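You operate a simulated robot arm through the tools that you are given. There is no shell and no other tool.

You run a simulated robot arm. Do the job below in one go: nothing can be reset, and whatever is moved stays where it is left.

TASK
Bleed the white wheel's tyre down to the pressure card's figure.
Fine: then chuck on its parking pin, cap on the valve.

It is judged by the outcome, as a careful person would: the job done as asked, and still so three seconds after it is handed in. It fails if anything else is knocked over, pushed out of place, dropped, spilled or broken. Lids that push on must go on centred and level and be pressed home; caps that screw on are set level and turned clockwise until they are tight.

THE ROBOT
A 6-joint arm with a two-finger parallel gripper, fixed in place. Base frame: the origin is on the floor under the middle of its stand, x ahead of it, y to its left, z up. Units: mm, rad, N and s.
With the tool pointing down near the work surface it reaches from about 260 to 680 mm from the base axis. Its first joint turns from -1.152 to 1.152 rad. Payload 2.9 kg.
Tool frame: the origin (TCP) lies between the finger pads and is the grasp point; the fingertips stand 30 mm ahead of it; z points along the fingers, y is the line along which they close. The gripper opens to 110 mm. The fingers are 20 mm wide and 10 mm thick; the gripper's body (48 by 112 mm) begins 55 mm behind the TCP.
Orientation is told as [roll, pitch, yaw] about the base's x, y, z axes, in that order, counted from this pose: with the fingers straight down and closing along the base's y, the tool's x points along the base's -x, its y along +y and its z along -z.

THE INTERFACE
- The arm moves only by the tool drive_tool. Its argument "motion" is a list of rows, each a list of 7 numbers: the shift along the tool's x, y, z in mm, then the turn, a rotation vector about the tool's x, y, z in rad, then the gripper command, from -1 (shut) to 1 (fully open), values between in proportion. In form: [[tx, ty, tz, rx, ry, rz, hand], ...]. A call has 1 to 20 rows; each row shifts and turns the commanded pose from where the row before left it, along the tool's axes as they then stand. A row lasts 0.2 s, in which the tool goes at most 50 mm and 0.15 rad; a call with a longer step from one row to the next is refused whole, and so is a gripper value outside its range. Where a pose cannot be reached the arm comes as near as it can. A force on the tool above 40 N (or 10 N above the force at the start of the call, whichever is more), or a blocked arm, ends the call early, and 0.2 s more pass. The fingers move at their own pace (about 108 mm/s each) and stop on an object; they squeeze with about 35 N. The grip force told is the motor's: it shows also when the fingers shut on nothing. Time passes only in rows, and 0.2 s behind the last, so rows that do not move let the fingers close. It gives the time, the measured TCP pose, the force on the tool (base axes), the opening and the grip force at its end, in the units of the frame above (readings bear some noise), with the torque about the TCP (base axes, N m) and any sound that the robot's microphone picked up.
- Cameras (640 x 400 px; columns grow to the right, rows downward): "scene" is fixed at [85.6, 435.5, 1392.1]; the picture's right is [-0.70, -0.72, 0.00], its down [-0.34, 0.33, -0.88] and it looks along [0.63, -0.61, -0.47] (base axes); focal length 345 px, centre (320, 200). "wrist" rides on the gripper at [72, 17, -103] in the tool frame; the picture's right is [-0.23, 0.97, 0.00], its down [-0.76, -0.18, -0.62] and it looks along [-0.61, -0.14, 0.78] (tool axes); focal length 222 px, centre (320, 200). There is no depth. A picture from a camera that has moved, and an enlarged one, comes with that camera's place and axes in the base frame and with its lens.
- capture(camera): a new picture of that camera. It takes no simulated time.
- inspect(camera, box): a new picture of the part [left, top, right, bottom] of that camera's present view, enlarged. It takes no simulated time.
- close_job(): hands the job in; it is judged then, once.

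Nothing tells you positions but the pictures and the camera data. Unless the task says otherwise, let go and move clear before handing in.

The tools are called after "Request:" as name(argument=value, ...) on one line, values as JSON. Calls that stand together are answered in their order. drive_tool: Moves the arm, as the interface text tells. Its arguments: {"type":"object","properties":{"motion":{"type":"array","items":{"type":"array","items":{"type":"number"}}}},"required":["motion"]} The other tools are called the same way: capture (camera) takes a picture; inspect (camera, box) takes an enlarged picture of a part of a camera's view; close_job () hands the job in.

At the start:

```text
clock: 0.0
ee_pos: [472.1, 30.3, 1224.6]
tcp_rot: [0.002, 0.001, 0.001]
force: [0.6, 0.9, -0.3]
torque: [0.01, -0.03, 0.01]
finger_gap: 109.9
gripper_force: 0.1
```

scene: 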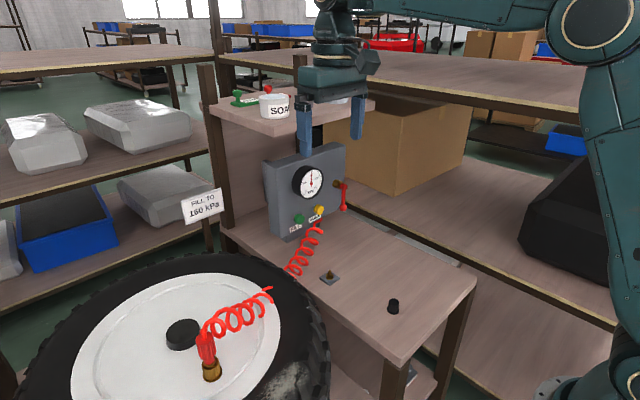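
wrist: 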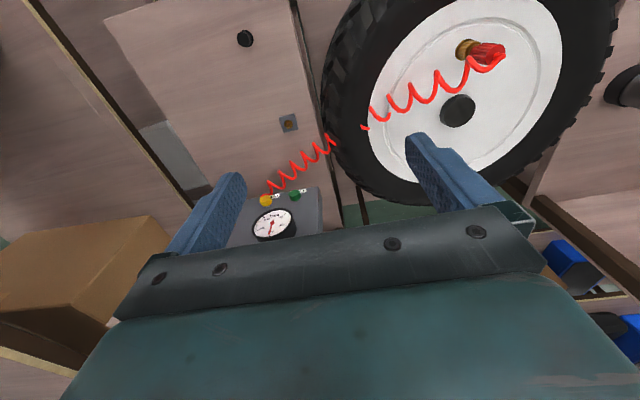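

I see a white-hubbed wheel with a red air chuck on its valve, a gauge panel with buttons, a card reading about 160 kPa, a small pin and a black cap on the bench. I'll enlarge the pictures first to locate everything.

Request:
inspect(camera="scene", box=[250, 130, 370, 250])

Request:
inspect(camera="scene", box=[160, 170, 260, 240])

Request:
inspect(camera="scene", box=[140, 260, 300, 400])

Request:
inspect(camera="scene", box=[300, 240, 460, 340])

Request:
inspect(camera="scene", box=[210, 70, 370, 170])

Request:
inspect(camera="wrist", box=[220, 100, 340, 250])

Request:
inspect(camera="wrist", box=[360, 0, 560, 150])

```text
3.33 times, centred on (310, 190) of scene
camera zoom: at [85.6, 435.5, 1392.1], right [-0.7, -0.72, 0.0], down [-0.34, 0.33, -0.88], along [0.63, -0.61, -0.47], focal length 1149 px, centre (353, 233)
```

zoom: 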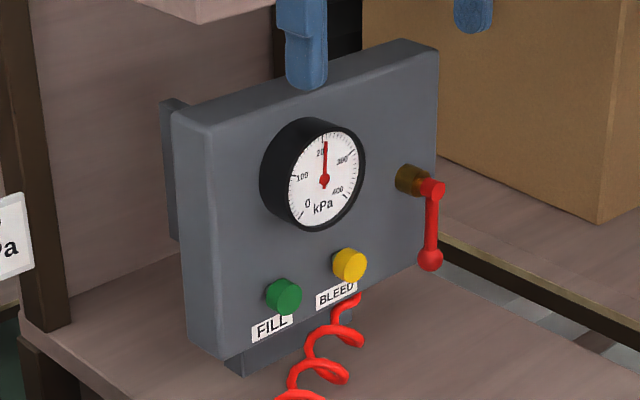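

```text
5.71 times, centred on (210, 205) of scene
camera zoom: at [85.6, 435.5, 1392.1], right [-0.7, -0.72, 0.0], down [-0.34, 0.33, -0.88], along [0.63, -0.61, -0.47], focal length 1970 px, centre (949, 171)
```

zoom: 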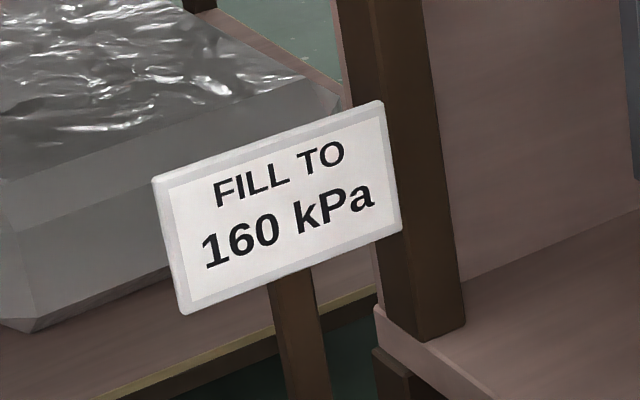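

```text
2.86 times, centred on (220, 330) of scene
camera zoom: at [85.6, 435.5, 1392.1], right [-0.7, -0.72, 0.0], down [-0.34, 0.33, -0.88], along [0.63, -0.61, -0.47], focal length 985 px, centre (606, -171)
```

zoom: 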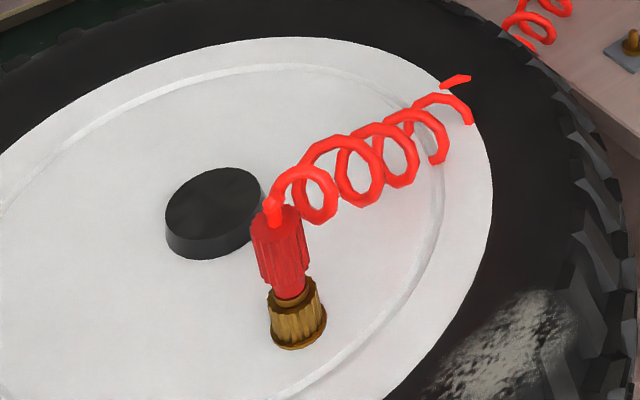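

```text
4.00 times, centred on (380, 290) of scene
camera zoom: at [85.6, 435.5, 1392.1], right [-0.7, -0.72, 0.0], down [-0.34, 0.33, -0.88], along [0.63, -0.61, -0.47], focal length 1379 px, centre (80, -160)
```

zoom: 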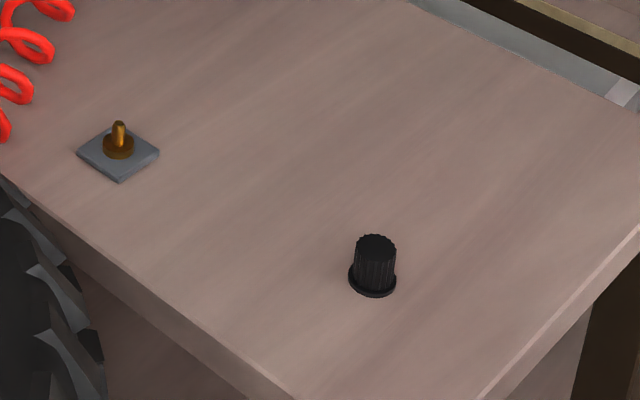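

```text
4.00 times, centred on (290, 120) of scene
camera zoom: at [85.6, 435.5, 1392.1], right [-0.7, -0.72, 0.0], down [-0.34, 0.33, -0.88], along [0.63, -0.61, -0.47], focal length 1379 px, centre (440, 520)
```

zoom: 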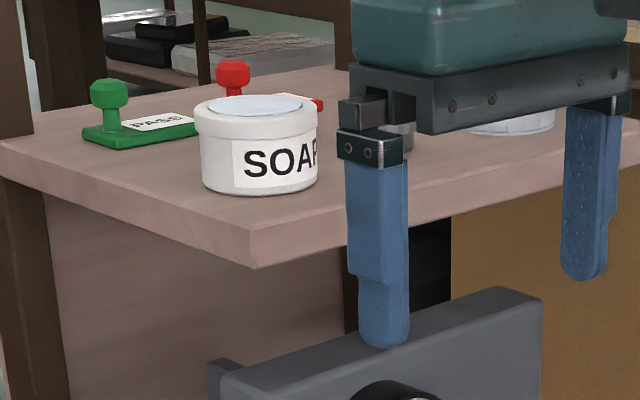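

```text
2.67 times, centred on (280, 175) of wrist
camera zoom: at [398.5, 48.3, 1327.5], right [0.23, 0.97, 0.0], down [0.76, -0.18, 0.62], along [0.61, -0.14, -0.78], focal length 592 px, centre (427, 267)
```

zoom: 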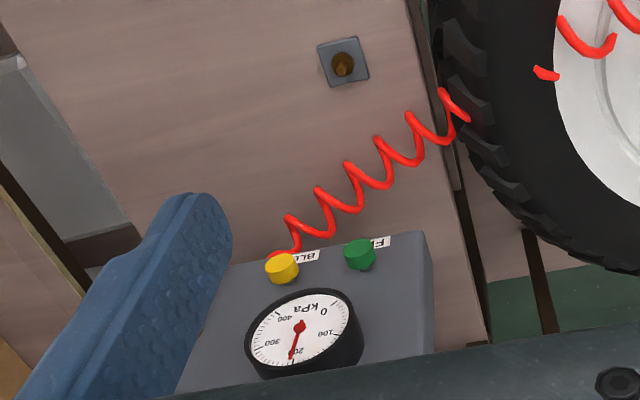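

```text
2.67 times, centred on (460, 75) of wrist
camera zoom: at [398.5, 48.3, 1327.5], right [0.23, 0.97, 0.0], down [0.76, -0.18, 0.62], along [0.61, -0.14, -0.78], focal length 592 px, centre (-53, 533)
```

zoom: 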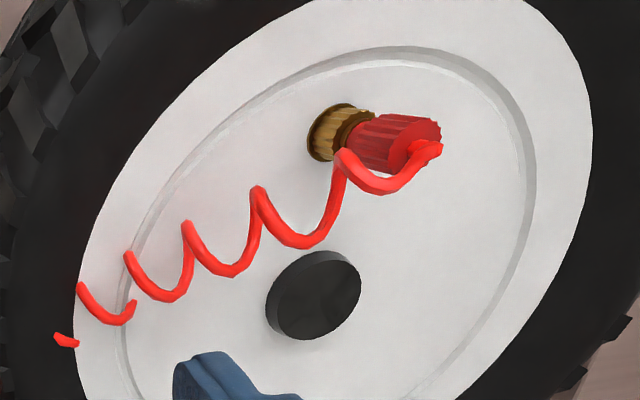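

Everything stands vertical: wheel flat with the chuck at about (500, 301, 827–933), pin near (572, -71, 780), cap near (389, -97, 795), and BLEED near (701, -157, 903). I'll zoom in on the gauge and panel details before moving.

Request:
inspect(camera="scene", box=[290, 160, 328, 202])

Request:
inspect(camera="scene", box=[325, 170, 360, 220])

Request:
inspect(camera="scene", box=[185, 320, 235, 390])

Request:
inspect(camera="scene", box=[310, 260, 350, 290])

```text
9.52 times, centred on (309, 181) of scene
camera zoom: at [85.6, 435.5, 1392.1], right [-0.7, -0.72, 0.0], down [-0.34, 0.33, -0.88], along [0.63, -0.61, -0.47], focal length 3283 px, centre (425, 381)
```

zoom: 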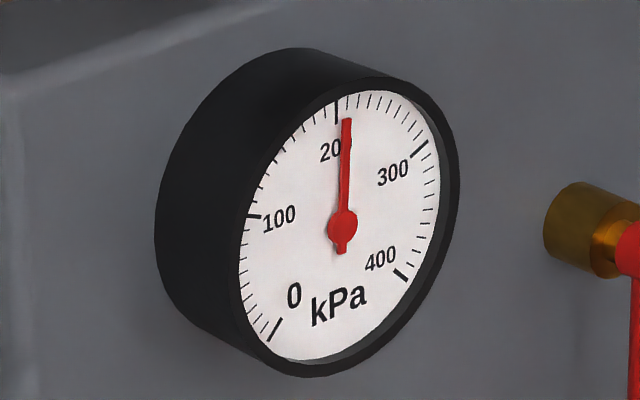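

```text
8.00 times, centred on (342, 195) of scene
camera zoom: at [85.6, 435.5, 1392.1], right [-0.7, -0.72, 0.0], down [-0.34, 0.33, -0.88], along [0.63, -0.61, -0.47], focal length 2758 px, centre (140, 240)
```

zoom: 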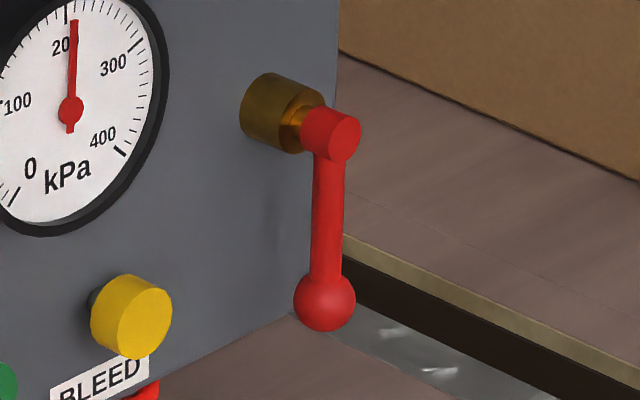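

```text
5.71 times, centred on (210, 355) of scene
camera zoom: at [85.6, 435.5, 1392.1], right [-0.7, -0.72, 0.0], down [-0.34, 0.33, -0.88], along [0.63, -0.61, -0.47], focal length 1970 px, centre (949, -686)
```

zoom: 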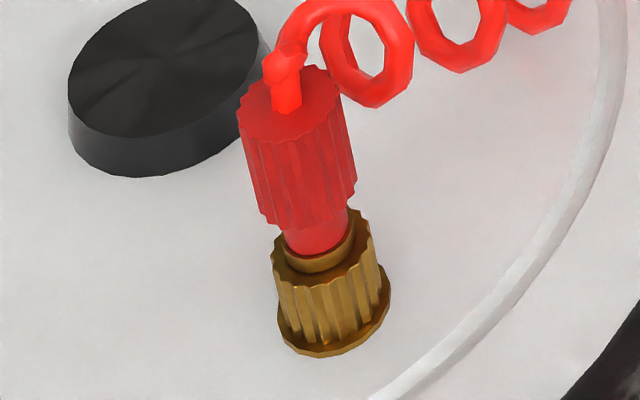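

```text
13.33 times, centred on (330, 275) of scene
camera zoom: at [85.6, 435.5, 1392.1], right [-0.7, -0.72, 0.0], down [-0.34, 0.33, -0.88], along [0.63, -0.61, -0.47], focal length 4596 px, centre (187, -800)
```

zoom: 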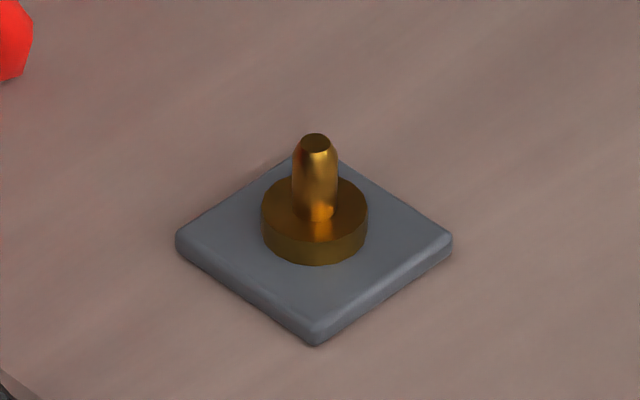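

The gauge reads roughly 207 kPa and the card says 160, so I need to bleed by pressing the yellow button. I'll shut the fingers and turn the tool to point forward (+x) in free air first.

Request:
drive_tool(motion=[[0, 0, 0, 0, -0.15, 0, -1], [0, 0, 0, 0, -0.15, 0, -1], [0, 0, 0, 0, -0.15, 0, -1], [0, 0, 0, 0, -0.15, 0, -1], [0, 0, 0, 0, -0.15, 0, -1], [0, 0, 0, 0, -0.15, 0, -1], [0, 0, 0, 0, -0.15, 0, -1], [0, 0, 0, 0, -0.15, 0, -1], [0, 0, 0, 0, -0.15, 0, -1], [0, 0, 0, 0, -0.15, 0, -1], [0, 0, 0, 0, -0.0708, 0, -1]])

```text
clock: 2.4
ee_pos: [472.5, 30.0, 1224.7]
tcp_rot: [2.348, -1.568, -2.347]
force: [-0.1, 1.1, -0.2]
torque: [0.02, -0.02, -0.01]
finger_gap: 0.0
gripper_force: 35.1
```

Request:
capture(camera="scene")

Request:
capture(camera="wrist")

```text
taken
```

scene: 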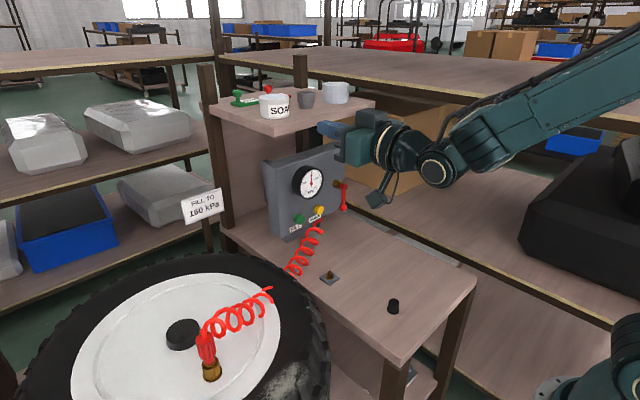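

```text
taken
camera wrist: at [367.7, 48.0, 1152.4], right [0.0, 0.97, 0.23], down [-0.62, -0.18, 0.76], along [0.78, -0.14, 0.61], focal length 222 px, centre (320, 200)
```

wrist: 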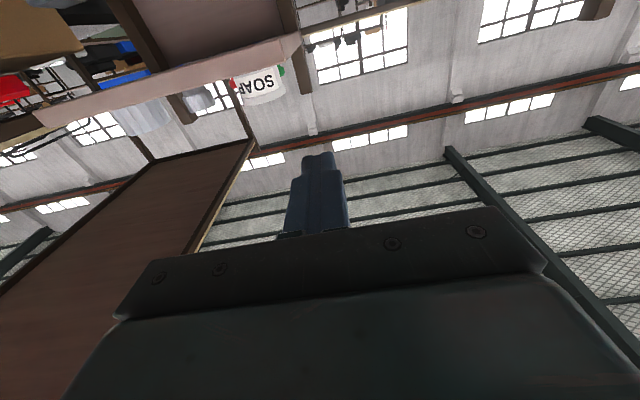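

The shelf above sits at x≥720, z≈1170, well clear. I'll move the closed fingertips to a standoff in front of the BLEED button.

Request:
drive_tool(motion=[[35.7, -20.8, 14, 0, 0, 0, -1], [35.7, -20.8, 14, 0, 0, 0, -1], [35.7, -20.8, 14, 0, 0, 0, -1], [35.7, -20.8, 14, 0, 0, 0, -1], [35.7, -20.8, 14, 0, 0, 0, -1], [35.7, -20.8, 14, 0, 0, 0, -1], [35.7, -20.8, 14, 0, 0, 0, -1], [35.7, -20.8, 14, 0, 0, 0, -1], [35.7, -20.8, 14, 0, 0, 0, -1], [0, 0, 0, 0, 0, 0, -1]])

Request:
capture(camera="scene")

Request:
capture(camera="wrist")

Request:
inspect(camera="scene", box=[270, 150, 360, 240])

```text
clock: 4.6
ee_pos: [594.9, -154.6, 901.5]
tcp_rot: [1.273, -1.571, -1.274]
force: [-1.0, 0.4, -0.5]
torque: [0.02, -0.02, -0.01]
finger_gap: 0.3
gripper_force: 34.6
```

```text
taken
```

scene: 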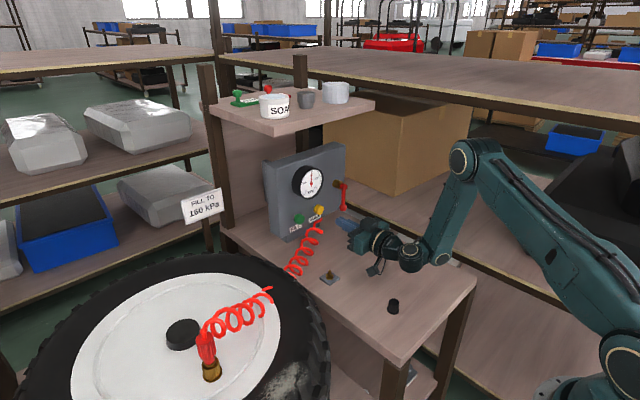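

```text
taken
camera wrist: at [490.9, -137.0, 829.5], right [0.0, 0.97, 0.23], down [-0.62, -0.18, 0.76], along [0.78, -0.14, 0.61], focal length 222 px, centre (320, 200)
```

wrist: 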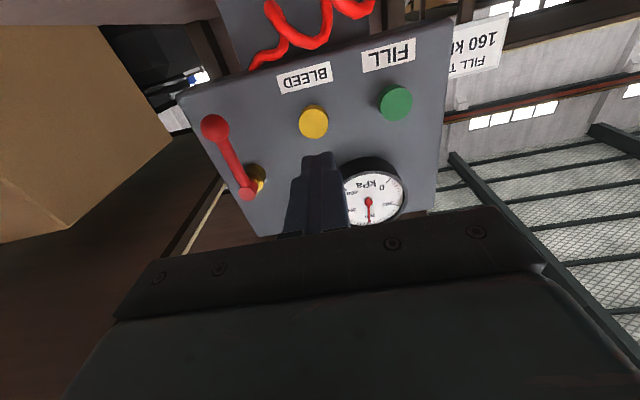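

```text
4.44 times, centred on (315, 195) of scene
camera zoom: at [85.6, 435.5, 1392.1], right [-0.7, -0.72, 0.0], down [-0.34, 0.33, -0.88], along [0.63, -0.61, -0.47], focal length 1532 px, centre (342, 222)
```

zoom: 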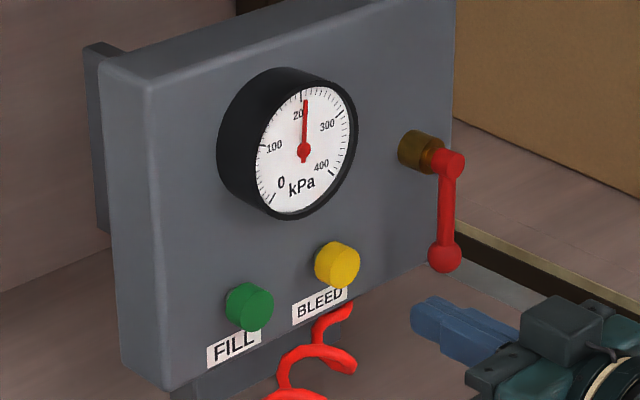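

The fingertip is lined up with BLEED, about 75 mm out. I'll close in most of the way.

Request:
drive_tool(motion=[[0, -1, 15, 0, 0, 0, -1], [0, -1, 15, 0, 0, 0, -1], [0, 0, 15, 0, 0, 0, -1], [0, 0, 10, 0, 0, 0, -1], [0, 0, 0, 0, 0, 0, -1]])

Request:
inspect(camera="scene", box=[270, 150, 360, 240])

Request:
inspect(camera="wrist", box=[220, 40, 460, 240])

```text
clock: 5.8
ee_pos: [652.3, -156.7, 904.6]
tcp_rot: [1.068, -1.568, -1.067]
force: [-0.2, 0.2, -0.3]
torque: [-0.03, 0.01, -0.01]
finger_gap: 0.1
gripper_force: 35.4
```

```text
4.44 times, centred on (315, 195) of scene
camera zoom: at [85.6, 435.5, 1392.1], right [-0.7, -0.72, 0.0], down [-0.34, 0.33, -0.88], along [0.63, -0.61, -0.47], focal length 1532 px, centre (342, 222)
```

zoom: 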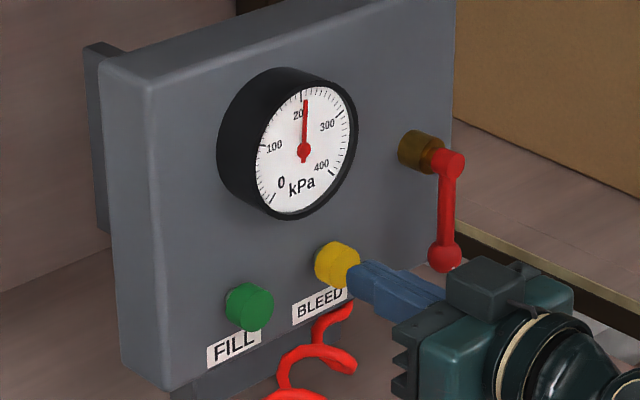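

```text
2.00 times, centred on (340, 140) of wrist
camera zoom: at [548.3, -138.9, 831.0], right [0.0, 0.97, 0.23], down [-0.62, -0.18, 0.76], along [0.78, -0.14, 0.61], focal length 444 px, centre (280, 320)
```

zoom: 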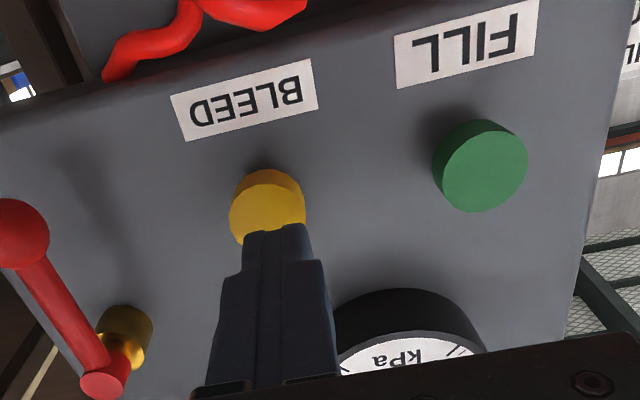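

Tip is about 15 mm from the button face and slightly high; I'll drop 4 mm and creep in until contact.

Request:
drive_tool(motion=[[4, 0, 6, 0, 0, 0, -1], [0, 0, 3, 0, 0, 0, -1], [0, 0, 2, 0, 0, 0, -1]])

Request:
inspect(camera="scene", box=[290, 160, 350, 220])

```text
clock: 6.6
ee_pos: [663.1, -157.1, 899.8]
tcp_rot: [0.907, -1.57, -0.904]
force: [-0.6, -0.8, 0.9]
torque: [-0.01, 0.01, 0.03]
finger_gap: 0.0
gripper_force: 34.5
```

```text
6.67 times, centred on (320, 190) of scene
camera zoom: at [85.6, 435.5, 1392.1], right [-0.7, -0.72, 0.0], down [-0.34, 0.33, -0.88], along [0.63, -0.61, -0.47], focal length 2298 px, centre (320, 267)
```

zoom: 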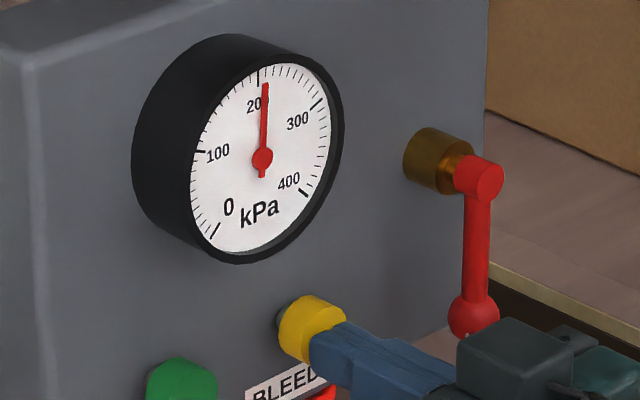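

Tip sits right at the button face with no force yet. I'll push a few millimetres further in small steps and watch the force and the needle.

Request:
drive_tool(motion=[[0, 0, 2, 0, 0, 0, -1], [0, 0, 2, 0, 0, 0, -1]])

Request:
inspect(camera="scene", box=[290, 160, 350, 220])

```text
clock: 7.2
ee_pos: [668.7, -158.4, 898.9]
tcp_rot: [1.424, -1.571, -1.422]
force: [-2.1, 0.6, 2.5]
torque: [0.0, -0.06, 0.03]
finger_gap: 0.0
gripper_force: 35.4
```

```text
6.67 times, centred on (320, 190) of scene
camera zoom: at [85.5, 435.5, 1392.1], right [-0.7, -0.72, 0.0], down [-0.34, 0.33, -0.88], along [0.63, -0.61, -0.47], focal length 2298 px, centre (320, 267)
```

zoom: 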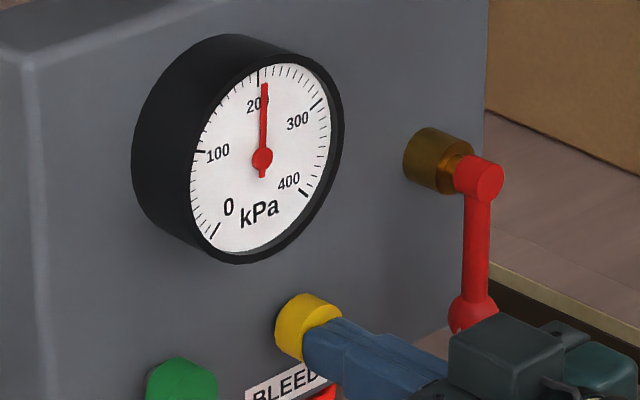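

The button has started to move with about 2 N of force; the needle is unchanged. I'll press further.

Request:
drive_tool(motion=[[0, 0, 2, 0, 0, 0, -1], [0, 0, 2, 0, 0, 0, -1]])

Request:
inspect(camera="scene", box=[290, 160, 350, 220])

```text
clock: 7.8
ee_pos: [671.4, -156.7, 897.9]
tcp_rot: [1.558, -1.569, -1.558]
force: [-4.5, -2.7, 2.2]
torque: [0.04, -0.1, -0.06]
finger_gap: 0.0
gripper_force: 35.1
heard: click
```

```text
6.67 times, centred on (320, 190) of scene
camera zoom: at [85.5, 435.5, 1392.1], right [-0.7, -0.72, 0.0], down [-0.34, 0.33, -0.88], along [0.63, -0.61, -0.47], focal length 2298 px, centre (320, 267)
```

zoom: 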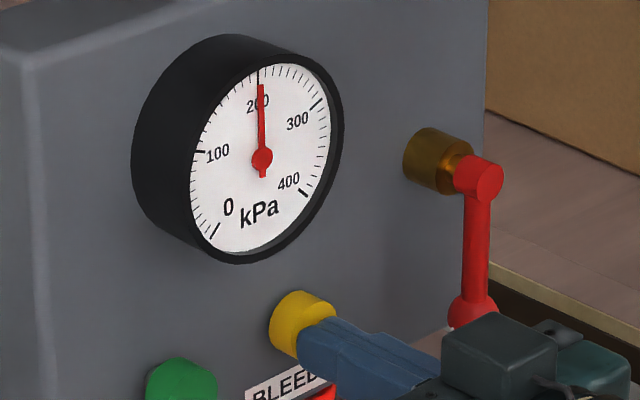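

The button clicked and the needle is falling (about 202 kPa now). I'll hold for short spells and read the gauge in between.

Request:
drive_tool(motion=[[0, 0, 0, 0, 0, 0, -1], [0, 0, 0, 0, 0, 0, -1]])

Request:
inspect(camera="scene", box=[290, 160, 328, 202])

```text
clock: 8.4
ee_pos: [671.3, -156.9, 897.0]
tcp_rot: [0.96, -1.568, -0.96]
force: [-3.3, -2.2, 0.8]
torque: [0.01, -0.05, -0.04]
finger_gap: 0.1
gripper_force: 35.3
```

```text
9.52 times, centred on (309, 181) of scene
camera zoom: at [85.5, 435.5, 1392.1], right [-0.7, -0.72, 0.0], down [-0.34, 0.33, -0.88], along [0.63, -0.61, -0.47], focal length 3283 px, centre (425, 381)
```

zoom: 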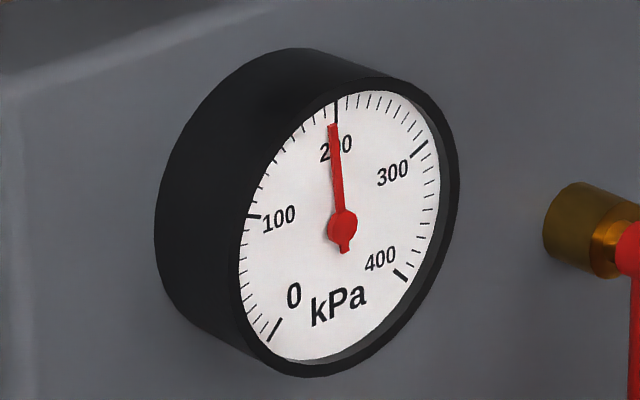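

Around 197 kPa, dropping about 10 kPa/s. Hold on another second.

Request:
drive_tool(motion=[[0, 0, 0, 0, 0, 0, -1], [0, 0, 0, 0, 0, 0, -1], [0, 0, 0, 0, 0, 0, -1], [0, 0, 0, 0, 0, 0, -1]])

Request:
inspect(camera="scene", box=[290, 160, 328, 202])

```text
clock: 9.4
ee_pos: [671.3, -156.4, 896.8]
tcp_rot: [0.941, -1.568, -0.943]
force: [-3.4, -0.8, -1.3]
torque: [0.05, 0.01, -0.03]
finger_gap: 0.0
gripper_force: 34.8
```

```text
9.52 times, centred on (309, 181) of scene
camera zoom: at [85.5, 435.4, 1392.1], right [-0.7, -0.72, 0.0], down [-0.34, 0.33, -0.88], along [0.63, -0.61, -0.47], focal length 3283 px, centre (425, 381)
```

zoom: 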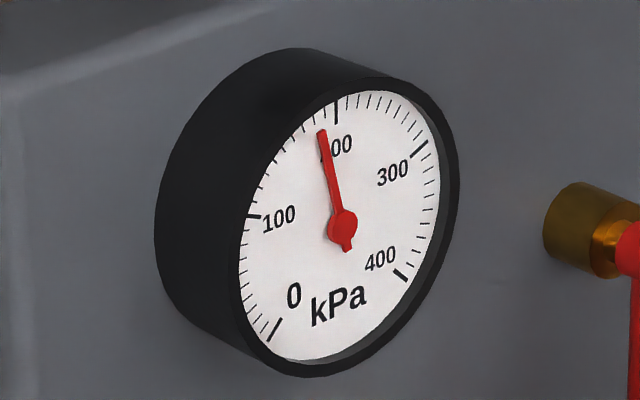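

About 185 kPa now, so roughly 12 kPa/s. I'll hold about 1.4 s more.

Request:
drive_tool(motion=[[0, 0, 0, 0, 0, 0, -1], [0, 0, 0, 0, 0, 0, -1], [0, 0, 0, 0, 0, 0, -1], [0, 0, 0, 0, 0, 0, -1], [0, 0, 0, 0, 0, 0, -1]])

Request:
inspect(camera="scene", box=[295, 165, 321, 193])

Request:
inspect(camera="wrist", box=[220, 100, 460, 260])

```text
clock: 10.6
ee_pos: [671.3, -157.0, 897.7]
tcp_rot: [0.987, -1.569, -0.988]
force: [-3.3, -2.2, -1.1]
torque: [-0.02, 0.02, -0.02]
finger_gap: 0.1
gripper_force: 35.0
```

```text
14.29 times, centred on (308, 179) of scene
camera zoom: at [85.5, 435.5, 1392.1], right [-0.7, -0.72, 0.0], down [-0.34, 0.33, -0.88], along [0.63, -0.61, -0.47], focal length 4924 px, centre (491, 500)
```

zoom: 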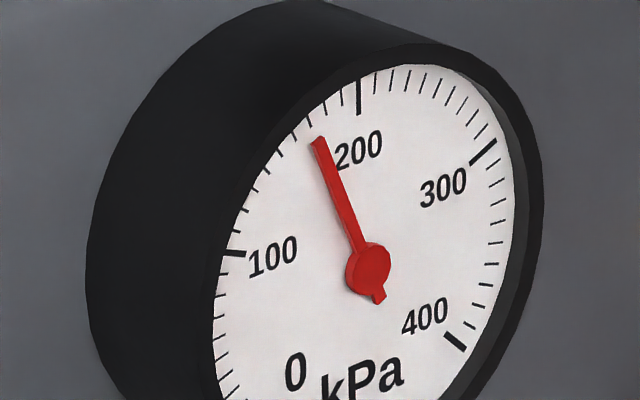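

```text
2.50 times, centred on (340, 180) of wrist
camera zoom: at [567.6, -139.9, 825.0], right [0.0, 0.97, 0.23], down [-0.62, -0.18, 0.76], along [0.78, -0.14, 0.61], focal length 555 px, centre (270, 250)
```

zoom: 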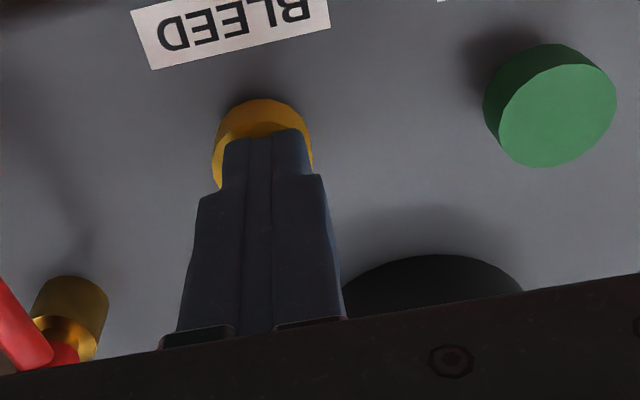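

Correcting for needle parallax I read about 166 kPa. I'll release now and back off to read the settled gauge squarely.

Request:
drive_tool(motion=[[0, 0, -8, 0, 0, 0, -1], [0, 0, -10, 0, 0, 0, -1], [0, 0, -25, 0, 0, 0, -1], [0, 0, -35, 0, 0, 0, -1], [0, 0, 0, 0, 0, 0, -1]])

Request:
inspect(camera="scene", box=[295, 165, 321, 193])

Request:
inspect(camera="wrist", box=[330, 140, 420, 240])

```text
clock: 11.8
ee_pos: [594.0, -157.8, 899.3]
tcp_rot: [1.282, -1.567, -1.281]
force: [0.0, 0.2, -0.1]
torque: [-0.04, 0.03, 0.01]
finger_gap: 0.1
gripper_force: 35.2
```

```text
14.29 times, centred on (308, 179) of scene
camera zoom: at [85.6, 435.5, 1392.1], right [-0.7, -0.72, 0.0], down [-0.34, 0.33, -0.88], along [0.63, -0.61, -0.47], focal length 4924 px, centre (491, 500)
```

zoom: 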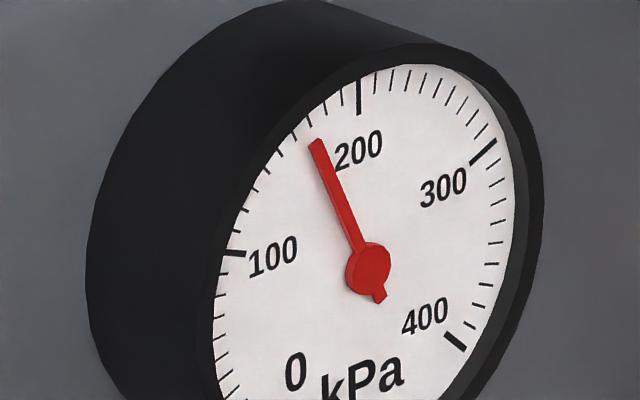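

```text
4.00 times, centred on (375, 190) of wrist
camera zoom: at [489.7, -139.7, 826.5], right [0.0, 0.97, 0.23], down [-0.62, -0.18, 0.76], along [0.78, -0.14, 0.61], focal length 888 px, centre (100, 240)
```

zoom: 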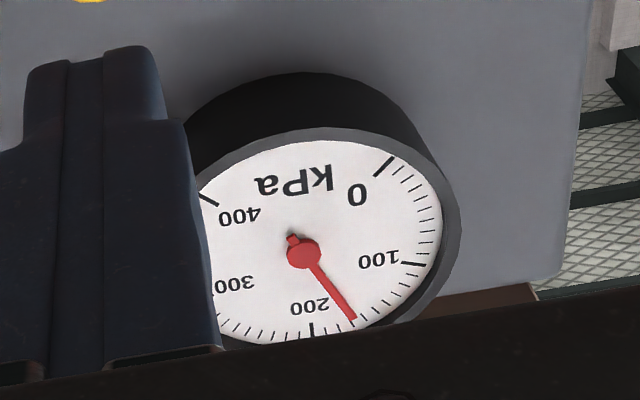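

The needle settled at about 164 kPa by the scene camera. I'll look more closely from the wrist view.

Request:
inspect(camera="wrist", box=[375, 180, 445, 230])

Request:
inspect(camera="scene", box=[300, 167, 318, 181])

```text
8.00 times, centred on (410, 205) of wrist
camera zoom: at [489.7, -139.7, 826.5], right [0.0, 0.97, 0.23], down [-0.62, -0.18, 0.76], along [0.78, -0.14, 0.61], focal length 1777 px, centre (-400, 160)
```

zoom: 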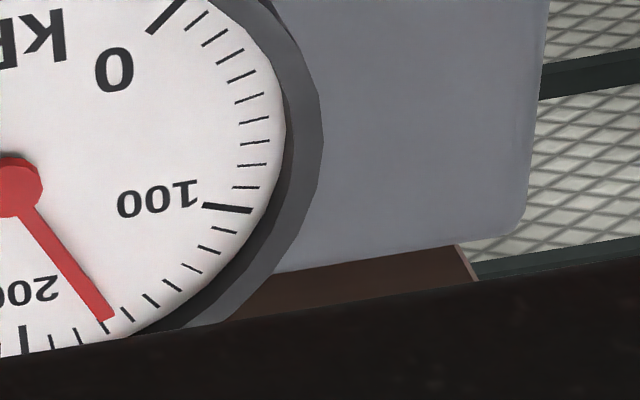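

```text
16.00 times, centred on (309, 174) of scene
camera zoom: at [85.6, 435.5, 1392.1], right [-0.7, -0.72, 0.0], down [-0.34, 0.33, -0.88], along [0.63, -0.61, -0.47], focal length 5515 px, centre (496, 616)
```

zoom: 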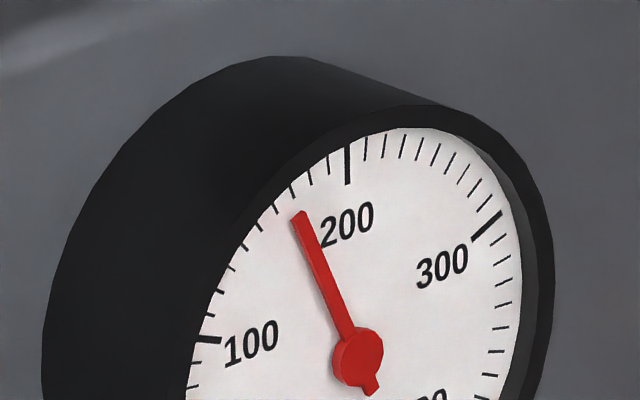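

Readings from the two cameras give 161–164, so I want a square-on look. I'll tilt the tool so the wrist camera faces the dial, and open the fingers to see between them.

Request:
drive_tool(motion=[[-27, 10, -20, 0, 0, 0, -1], [-28, 10, -20, 0, 0, 0, 0], [0, 0, 0, 0, 0.135, 0, 1], [0, 0, 0, 0, 0.135, 0, 1], [0, 0, 0, 0, 0.135, 0, 1], [0, 0, 0, 0, 0.135, 0, 1], [0, 0, 0, 0, 0.12, 0, 1], [0, 0, 0, 0, 0, 0, 1]])

Request:
capture(camera="wrist")

Request:
inspect(camera="wrist", box=[270, 110, 370, 220])

```text
clock: 13.6
ee_pos: [558.1, -138.7, 955.4]
tcp_rot: [0.002, -0.909, -0.002]
force: [1.0, 0.0, 0.8]
torque: [0.01, -0.01, 0.03]
finger_gap: 109.9
gripper_force: 0.0
out of reach, approached as far as the arm can: row 2
```

```text
taken
camera wrist: at [432.3, -122.1, 961.8], right [0.14, 0.97, 0.18], down [-0.02, -0.18, 0.98], along [0.99, -0.14, 0.0], focal length 222 px, centre (320, 200)
```

wrist: 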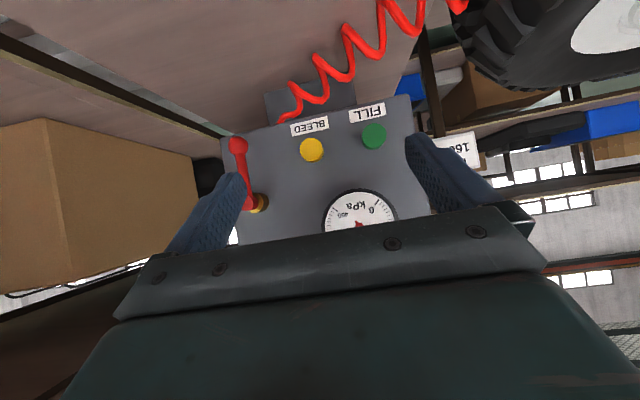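

```text
3.64 times, centred on (320, 165) of wrist
camera zoom: at [432.3, -122.1, 961.8], right [0.14, 0.97, 0.18], down [-0.02, -0.18, 0.98], along [0.99, -0.14, 0.0], focal length 808 px, centre (320, 327)
```

zoom: 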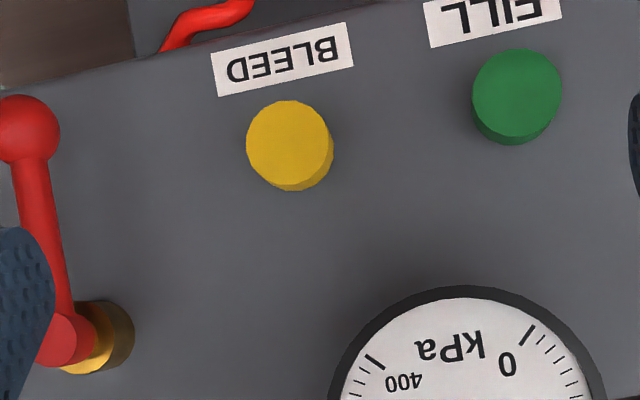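

The wrist picture is upside-down here, so I need to raise the camera about 85 mm to bring the dial into the clear.

Request:
drive_tool(motion=[[-33.5, 0, -26, 0, 0, 0, 1], [-33.5, 0, -26, 0, 0, 0, 1], [0, 0, 0, 0, 0, 0, 1]])

Request:
inspect(camera="wrist", box=[290, 100, 410, 210])

```text
clock: 14.4
ee_pos: [559.8, -140.8, 1041.0]
tcp_rot: [0.003, -0.908, -0.001]
force: [0.7, 0.2, -0.3]
torque: [0.02, -0.01, -0.01]
finger_gap: 109.8
gripper_force: 0.1
```

```text
3.64 times, centred on (350, 155) of wrist
camera zoom: at [432.5, -123.3, 1047.7], right [0.14, 0.97, 0.18], down [-0.02, -0.18, 0.98], along [0.99, -0.14, 0.0], focal length 808 px, centre (211, 364)
```

zoom: 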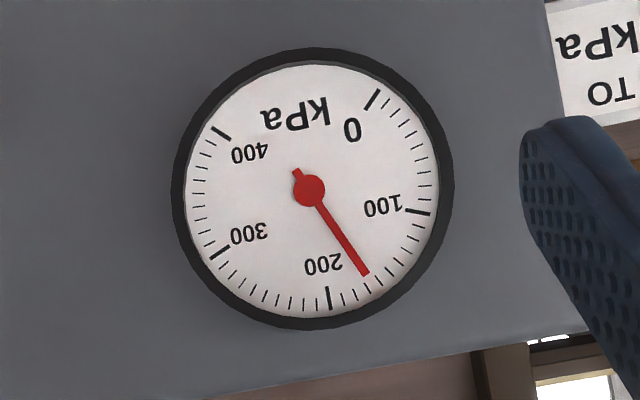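

Request:
inspect(camera="wrist", box=[335, 125, 380, 195])

Request:
inspect(camera="wrist", box=[365, 150, 400, 190])

```text
5.71 times, centred on (358, 160) of wrist
camera zoom: at [432.5, -123.3, 1047.7], right [0.14, 0.97, 0.18], down [-0.02, -0.18, 0.98], along [0.99, -0.14, 0.0], focal length 1269 px, centre (106, 429)
```

zoom: 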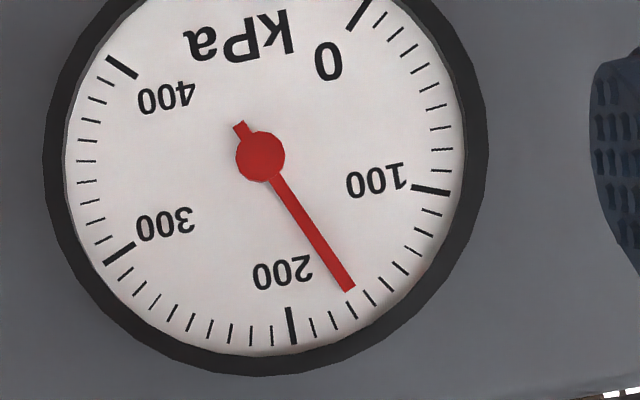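

```text
10.00 times, centred on (382, 170) of wrist
camera zoom: at [432.5, -123.3, 1047.7], right [0.14, 0.97, 0.18], down [-0.02, -0.18, 0.98], along [0.99, -0.14, 0.0], focal length 2221 px, centre (-305, 500)
```

zoom: 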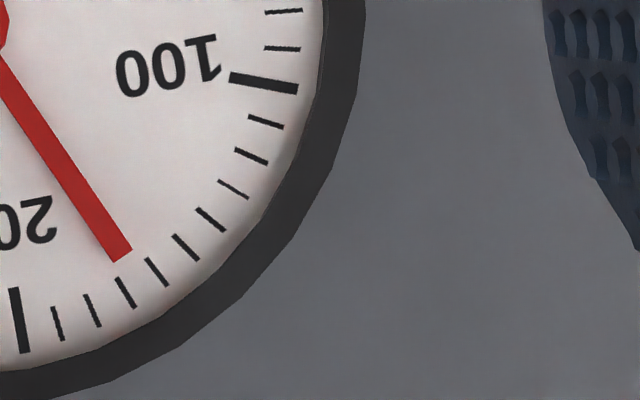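

Square-on, the dial reads about 164.5 kPa, so roughly 4.5 kPa remains. I'll shut the fingers, return in front of BLEED, and give it a short timed press.

Request:
drive_tool(motion=[[33.5, 0, 26, 0, 0, 0, -1], [33.5, 0, 26, 0, 0, 0, -1], [0, 0, 0, 0, -0.135, 0, -1], [0, 0, 0, 0, -0.135, 0, -1], [0, 0, 0, 0, -0.135, 0, -1], [0, 0, 0, 0, -0.135, 0, -1], [0, 0, 0, 0, -0.12, 0, -1], [28, -9, 30, 0, 0, 0, -1], [28, -9, 30, 0, 0, 0, -1], [0, 0, 33, 0, 0, 0, -1], [0, 0, 0, 0, 0, 0, -1]])

Request:
inspect(camera="scene", box=[290, 160, 350, 220])

```text
clock: 16.8
ee_pos: [654.2, -157.1, 897.2]
tcp_rot: [1.038, -1.569, -1.038]
force: [-0.8, 0.3, 0.1]
torque: [0.01, 0.02, -0.04]
finger_gap: 0.0
gripper_force: 35.1
```

```text
6.67 times, centred on (320, 190) of scene
camera zoom: at [85.6, 435.5, 1392.1], right [-0.7, -0.72, 0.0], down [-0.34, 0.33, -0.88], along [0.63, -0.61, -0.47], focal length 2298 px, centre (320, 267)
```

zoom: 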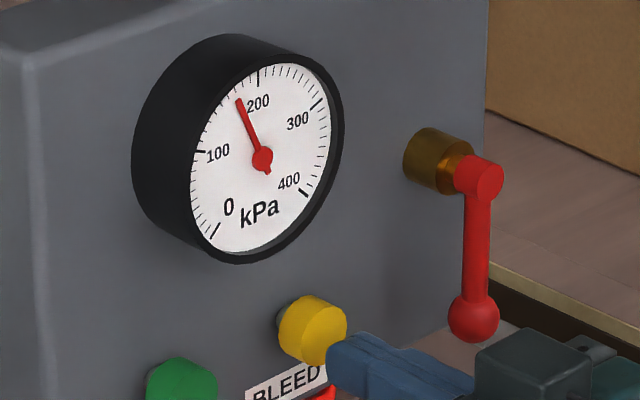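

Aligned again at x≈654. Now a timed press: approach, press, hold one row, release.

Request:
drive_tool(motion=[[-2, 0, 5, 0, 0, 0, -1], [0, 0, 5, 0, 0, 0, -1], [0, 0, 0, 0, 0, 0, -1], [0, 0, 7.5, 0, 0, 0, -1], [0, 0, 0, 0, 0, 0, -1], [0, 0, -9, 0, 0, 0, -1], [0, 0, -5, 0, 0, 0, -1]])

Request:
inspect(camera="scene", box=[300, 167, 318, 181])

Request:
inspect(camera="scene", box=[295, 165, 321, 193])

```text
clock: 18.4
ee_pos: [655.7, -157.3, 900.8]
tcp_rot: [1.098, -1.57, -1.099]
force: [0.5, -0.7, 0.2]
torque: [0.02, -0.03, 0.01]
finger_gap: 0.0
gripper_force: 35.4
heard: click
```

```text
16.00 times, centred on (309, 174) of scene
camera zoom: at [85.6, 435.5, 1392.1], right [-0.7, -0.72, 0.0], down [-0.34, 0.33, -0.88], along [0.63, -0.61, -0.47], focal length 5515 px, centre (496, 616)
```

zoom: 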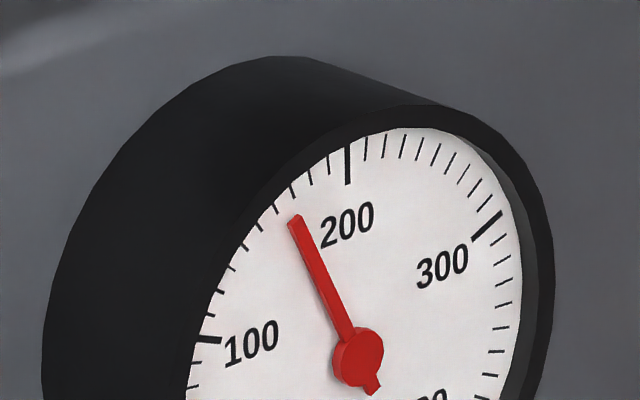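

```text
14.29 times, centred on (308, 179) of scene
camera zoom: at [85.6, 435.5, 1392.1], right [-0.7, -0.72, 0.0], down [-0.34, 0.33, -0.88], along [0.63, -0.61, -0.47], focal length 4924 px, centre (491, 500)
```

zoom: 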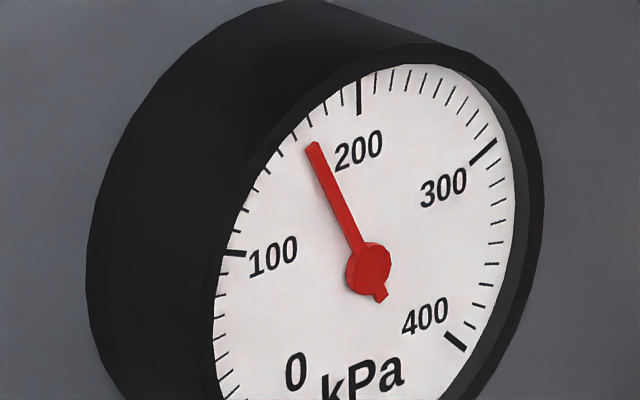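

Now about 161 kPa. One minimal press with no hold should bring it to 160.

Request:
drive_tool(motion=[[0, 0, 4.5, 0, 0, 0, -1], [0, 0, 4, 0, 0, 0, -1], [0, 0, 0, 0, 0, 0, -1], [0, 0, 7.5, 0, 0, 0, -1], [0, 0, -9, 0, 0, 0, -1], [0, 0, -15, 0, 0, 0, -1], [0, 0, -30, 0, 0, 0, -1], [-10, 0, -35, 0, 0, 0, -1], [0, 0, 0, 0, 0, 0, -1]])

Request:
inspect(camera="scene", box=[300, 167, 318, 181])

```text
clock: 20.4
ee_pos: [579.1, -156.5, 913.3]
tcp_rot: [1.453, -1.57, -1.454]
force: [0.7, 0.0, -0.5]
torque: [0.0, -0.02, 0.03]
finger_gap: 0.0
gripper_force: 35.5
```

```text
16.00 times, centred on (309, 174) of scene
camera zoom: at [85.6, 435.5, 1392.1], right [-0.7, -0.72, 0.0], down [-0.34, 0.33, -0.88], along [0.63, -0.61, -0.47], focal length 5515 px, centre (496, 616)
```

zoom: 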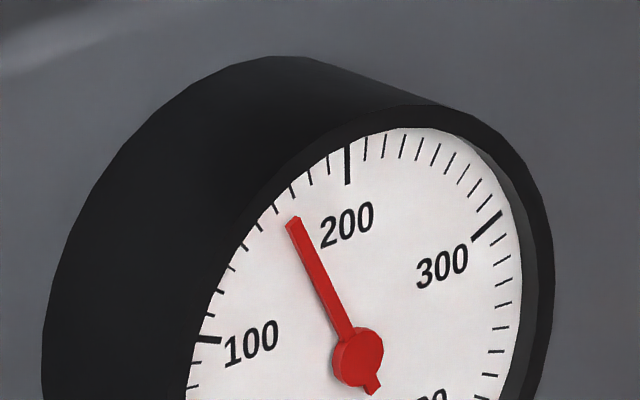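

No click that time, and the needle barely moved. I'll check square-on again before deciding.

Request:
drive_tool(motion=[[-43, 5.3, -6.3, 0, 0, 0, 1], [-43, 5.3, -6.3, 0, 0, 0, 1], [-42, 5.3, -6.3, 0, 0, 0, 1], [0, 0, 0, 0, 0.135, 0, 1], [0, 0, 0, 0, 0.135, 0, 1], [0, 0, 0, 0, 0.135, 0, 1], [0, 0, 0, 0, 0.135, 0, 1], [0, 0, 0, 0, 0.12, 0, 1], [0, 0, 0, 0, 0, 0, 1]])

Request:
inspect(camera="wrist", box=[335, 125, 380, 195])

Request:
inspect(camera="wrist", box=[350, 150, 385, 190])

```text
clock: 22.4
ee_pos: [562.2, -141.8, 1040.2]
tcp_rot: [0.001, -0.91, -0.004]
force: [0.4, -0.7, 0.1]
torque: [0.01, -0.02, 0.0]
finger_gap: 110.3
gripper_force: 0.0
```

```text
5.71 times, centred on (358, 160) of wrist
camera zoom: at [435.7, -124.4, 1046.0], right [0.14, 0.97, 0.18], down [-0.02, -0.18, 0.98], along [0.99, -0.14, 0.0], focal length 1269 px, centre (106, 429)
```

zoom: 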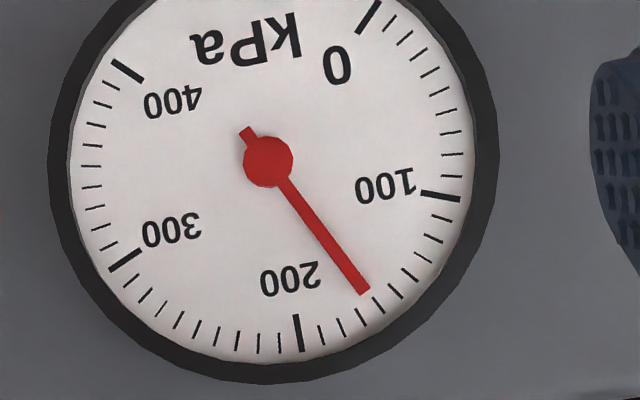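

```text
10.00 times, centred on (368, 170) of wrist
camera zoom: at [435.7, -124.4, 1046.0], right [0.14, 0.97, 0.18], down [-0.02, -0.18, 0.98], along [0.99, -0.14, 0.0], focal length 2221 px, centre (-155, 500)
```

zoom: 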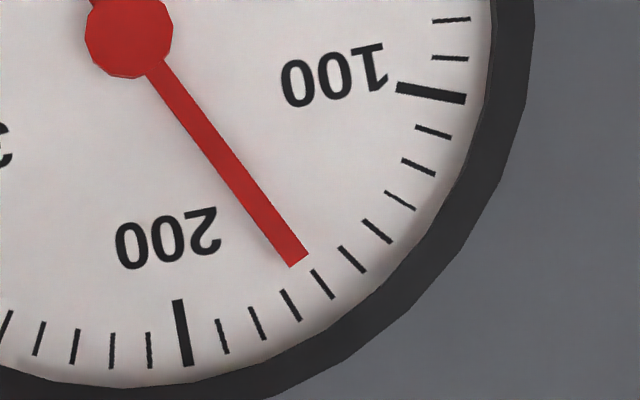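

The needle lines up with the 160 tick (160–161 kPa), matching the card. Next, the chuck: I'll turn the tool down again and move above it for a close look.

Request:
drive_tool(motion=[[0, 0, 0, 0, 0.15, 0, 1], [0, 0, 0, 0, 0.15, 0, 1], [0, 0, 0, 0, 0.15, 0, 1], [0, 0, 0, 0, 0.15, 0, 1], [0, 0, 0, 0, 0.15, 0, 1], [0, 0, 0, 0, 0.15, 0, 1], [6.2, 44.3, 0, 0, 0.01, 0, 1], [6.2, 44.3, 0, 0, 0, 0, 1], [6.2, 44.3, 0, 0, 0, 0, 1], [6.2, 44.3, 0, 0, 0, 0, 1], [6.2, 44.3, 0, 0, 0, 0, 1], [6.2, 44.3, 0, 0, 0, 0, 1], [6.2, 44.3, 0, 0, 0, 0, 1], [6.2, 44.3, 0, 0, 0, 0, 1], [6.2, 44.3, 0, 0, 0, 0, 1], [6.2, 44.3, 0, 0, 0, 0, 1], [0, 0, 0, 0, 0, 0, 1]])

Request:
capture(camera="wrist")

Request:
capture(camera="scene")

```text
clock: 26.0
ee_pos: [501.1, 301.6, 1037.5]
tcp_rot: [0.001, 0.0, -0.001]
force: [-0.5, 0.9, 0.4]
torque: [0.02, -0.04, 0.0]
finger_gap: 110.4
gripper_force: 0.0
```

```text
taken
camera wrist: at [428.1, 319.4, 1140.7], right [0.23, 0.97, 0.0], down [0.76, -0.18, 0.62], along [0.61, -0.14, -0.78], focal length 222 px, centre (320, 200)
```

wrist: 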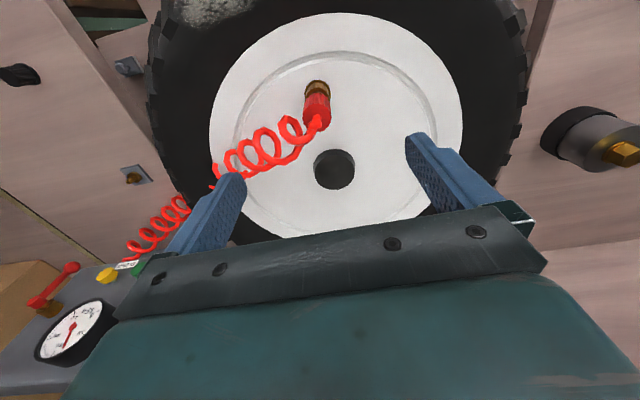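

```text
taken
```

scene: 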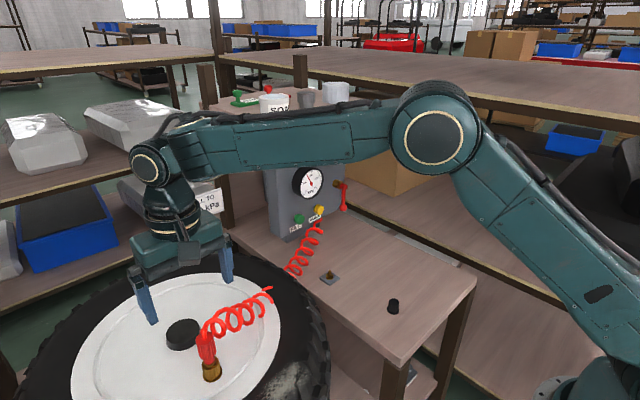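

Request:
inspect(camera="wrist", box=[260, 60, 380, 160])

Request:
inspect(camera="wrist", box=[0, 40, 180, 200])

Request:
inspect(camera="scene", box=[180, 280, 280, 390])

```text
4.00 times, centred on (320, 110) of wrist
camera zoom: at [428.1, 319.4, 1140.7], right [0.23, 0.97, 0.0], down [0.76, -0.18, 0.62], along [0.61, -0.14, -0.78], focal length 888 px, centre (320, 560)
```

zoom: 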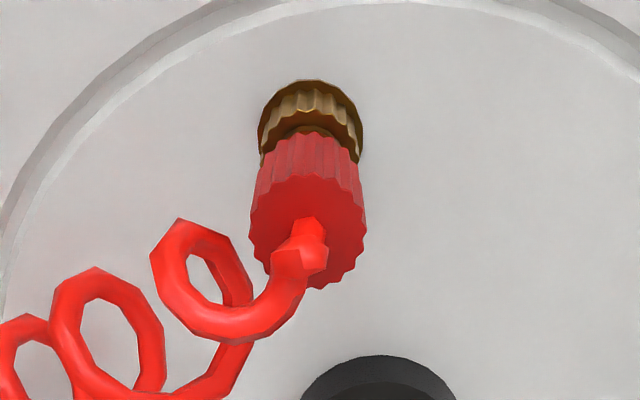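

```text
2.50 times, centred on (90, 120) of wrist
camera zoom: at [428.1, 319.4, 1140.7], right [0.23, 0.97, 0.0], down [0.76, -0.18, 0.62], along [0.61, -0.14, -0.78], focal length 555 px, centre (895, 400)
```

zoom: 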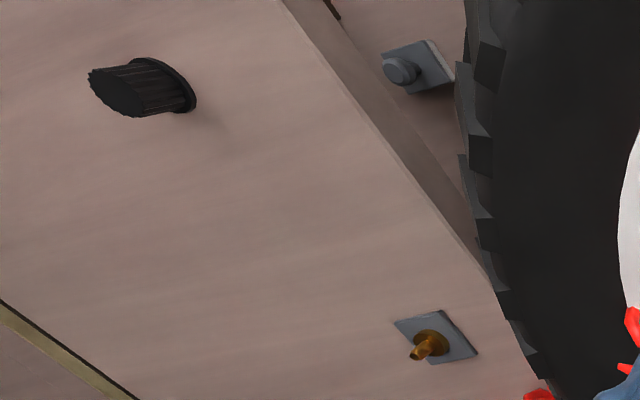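

```text
3.64 times, centred on (230, 335) of scene
camera zoom: at [85.6, 435.5, 1392.1], right [-0.7, -0.72, 0.0], down [-0.34, 0.33, -0.88], along [0.63, -0.61, -0.47], focal length 1254 px, centre (647, -291)
```

zoom: 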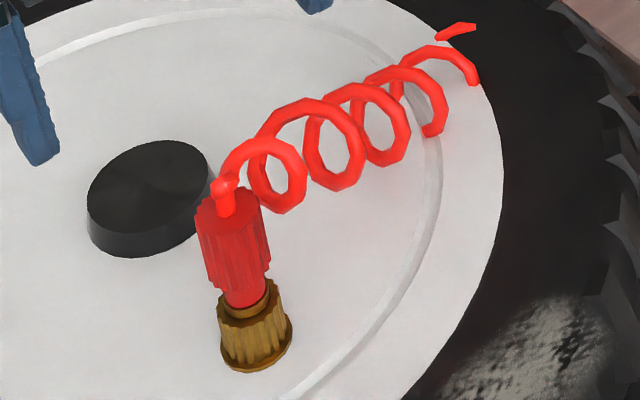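

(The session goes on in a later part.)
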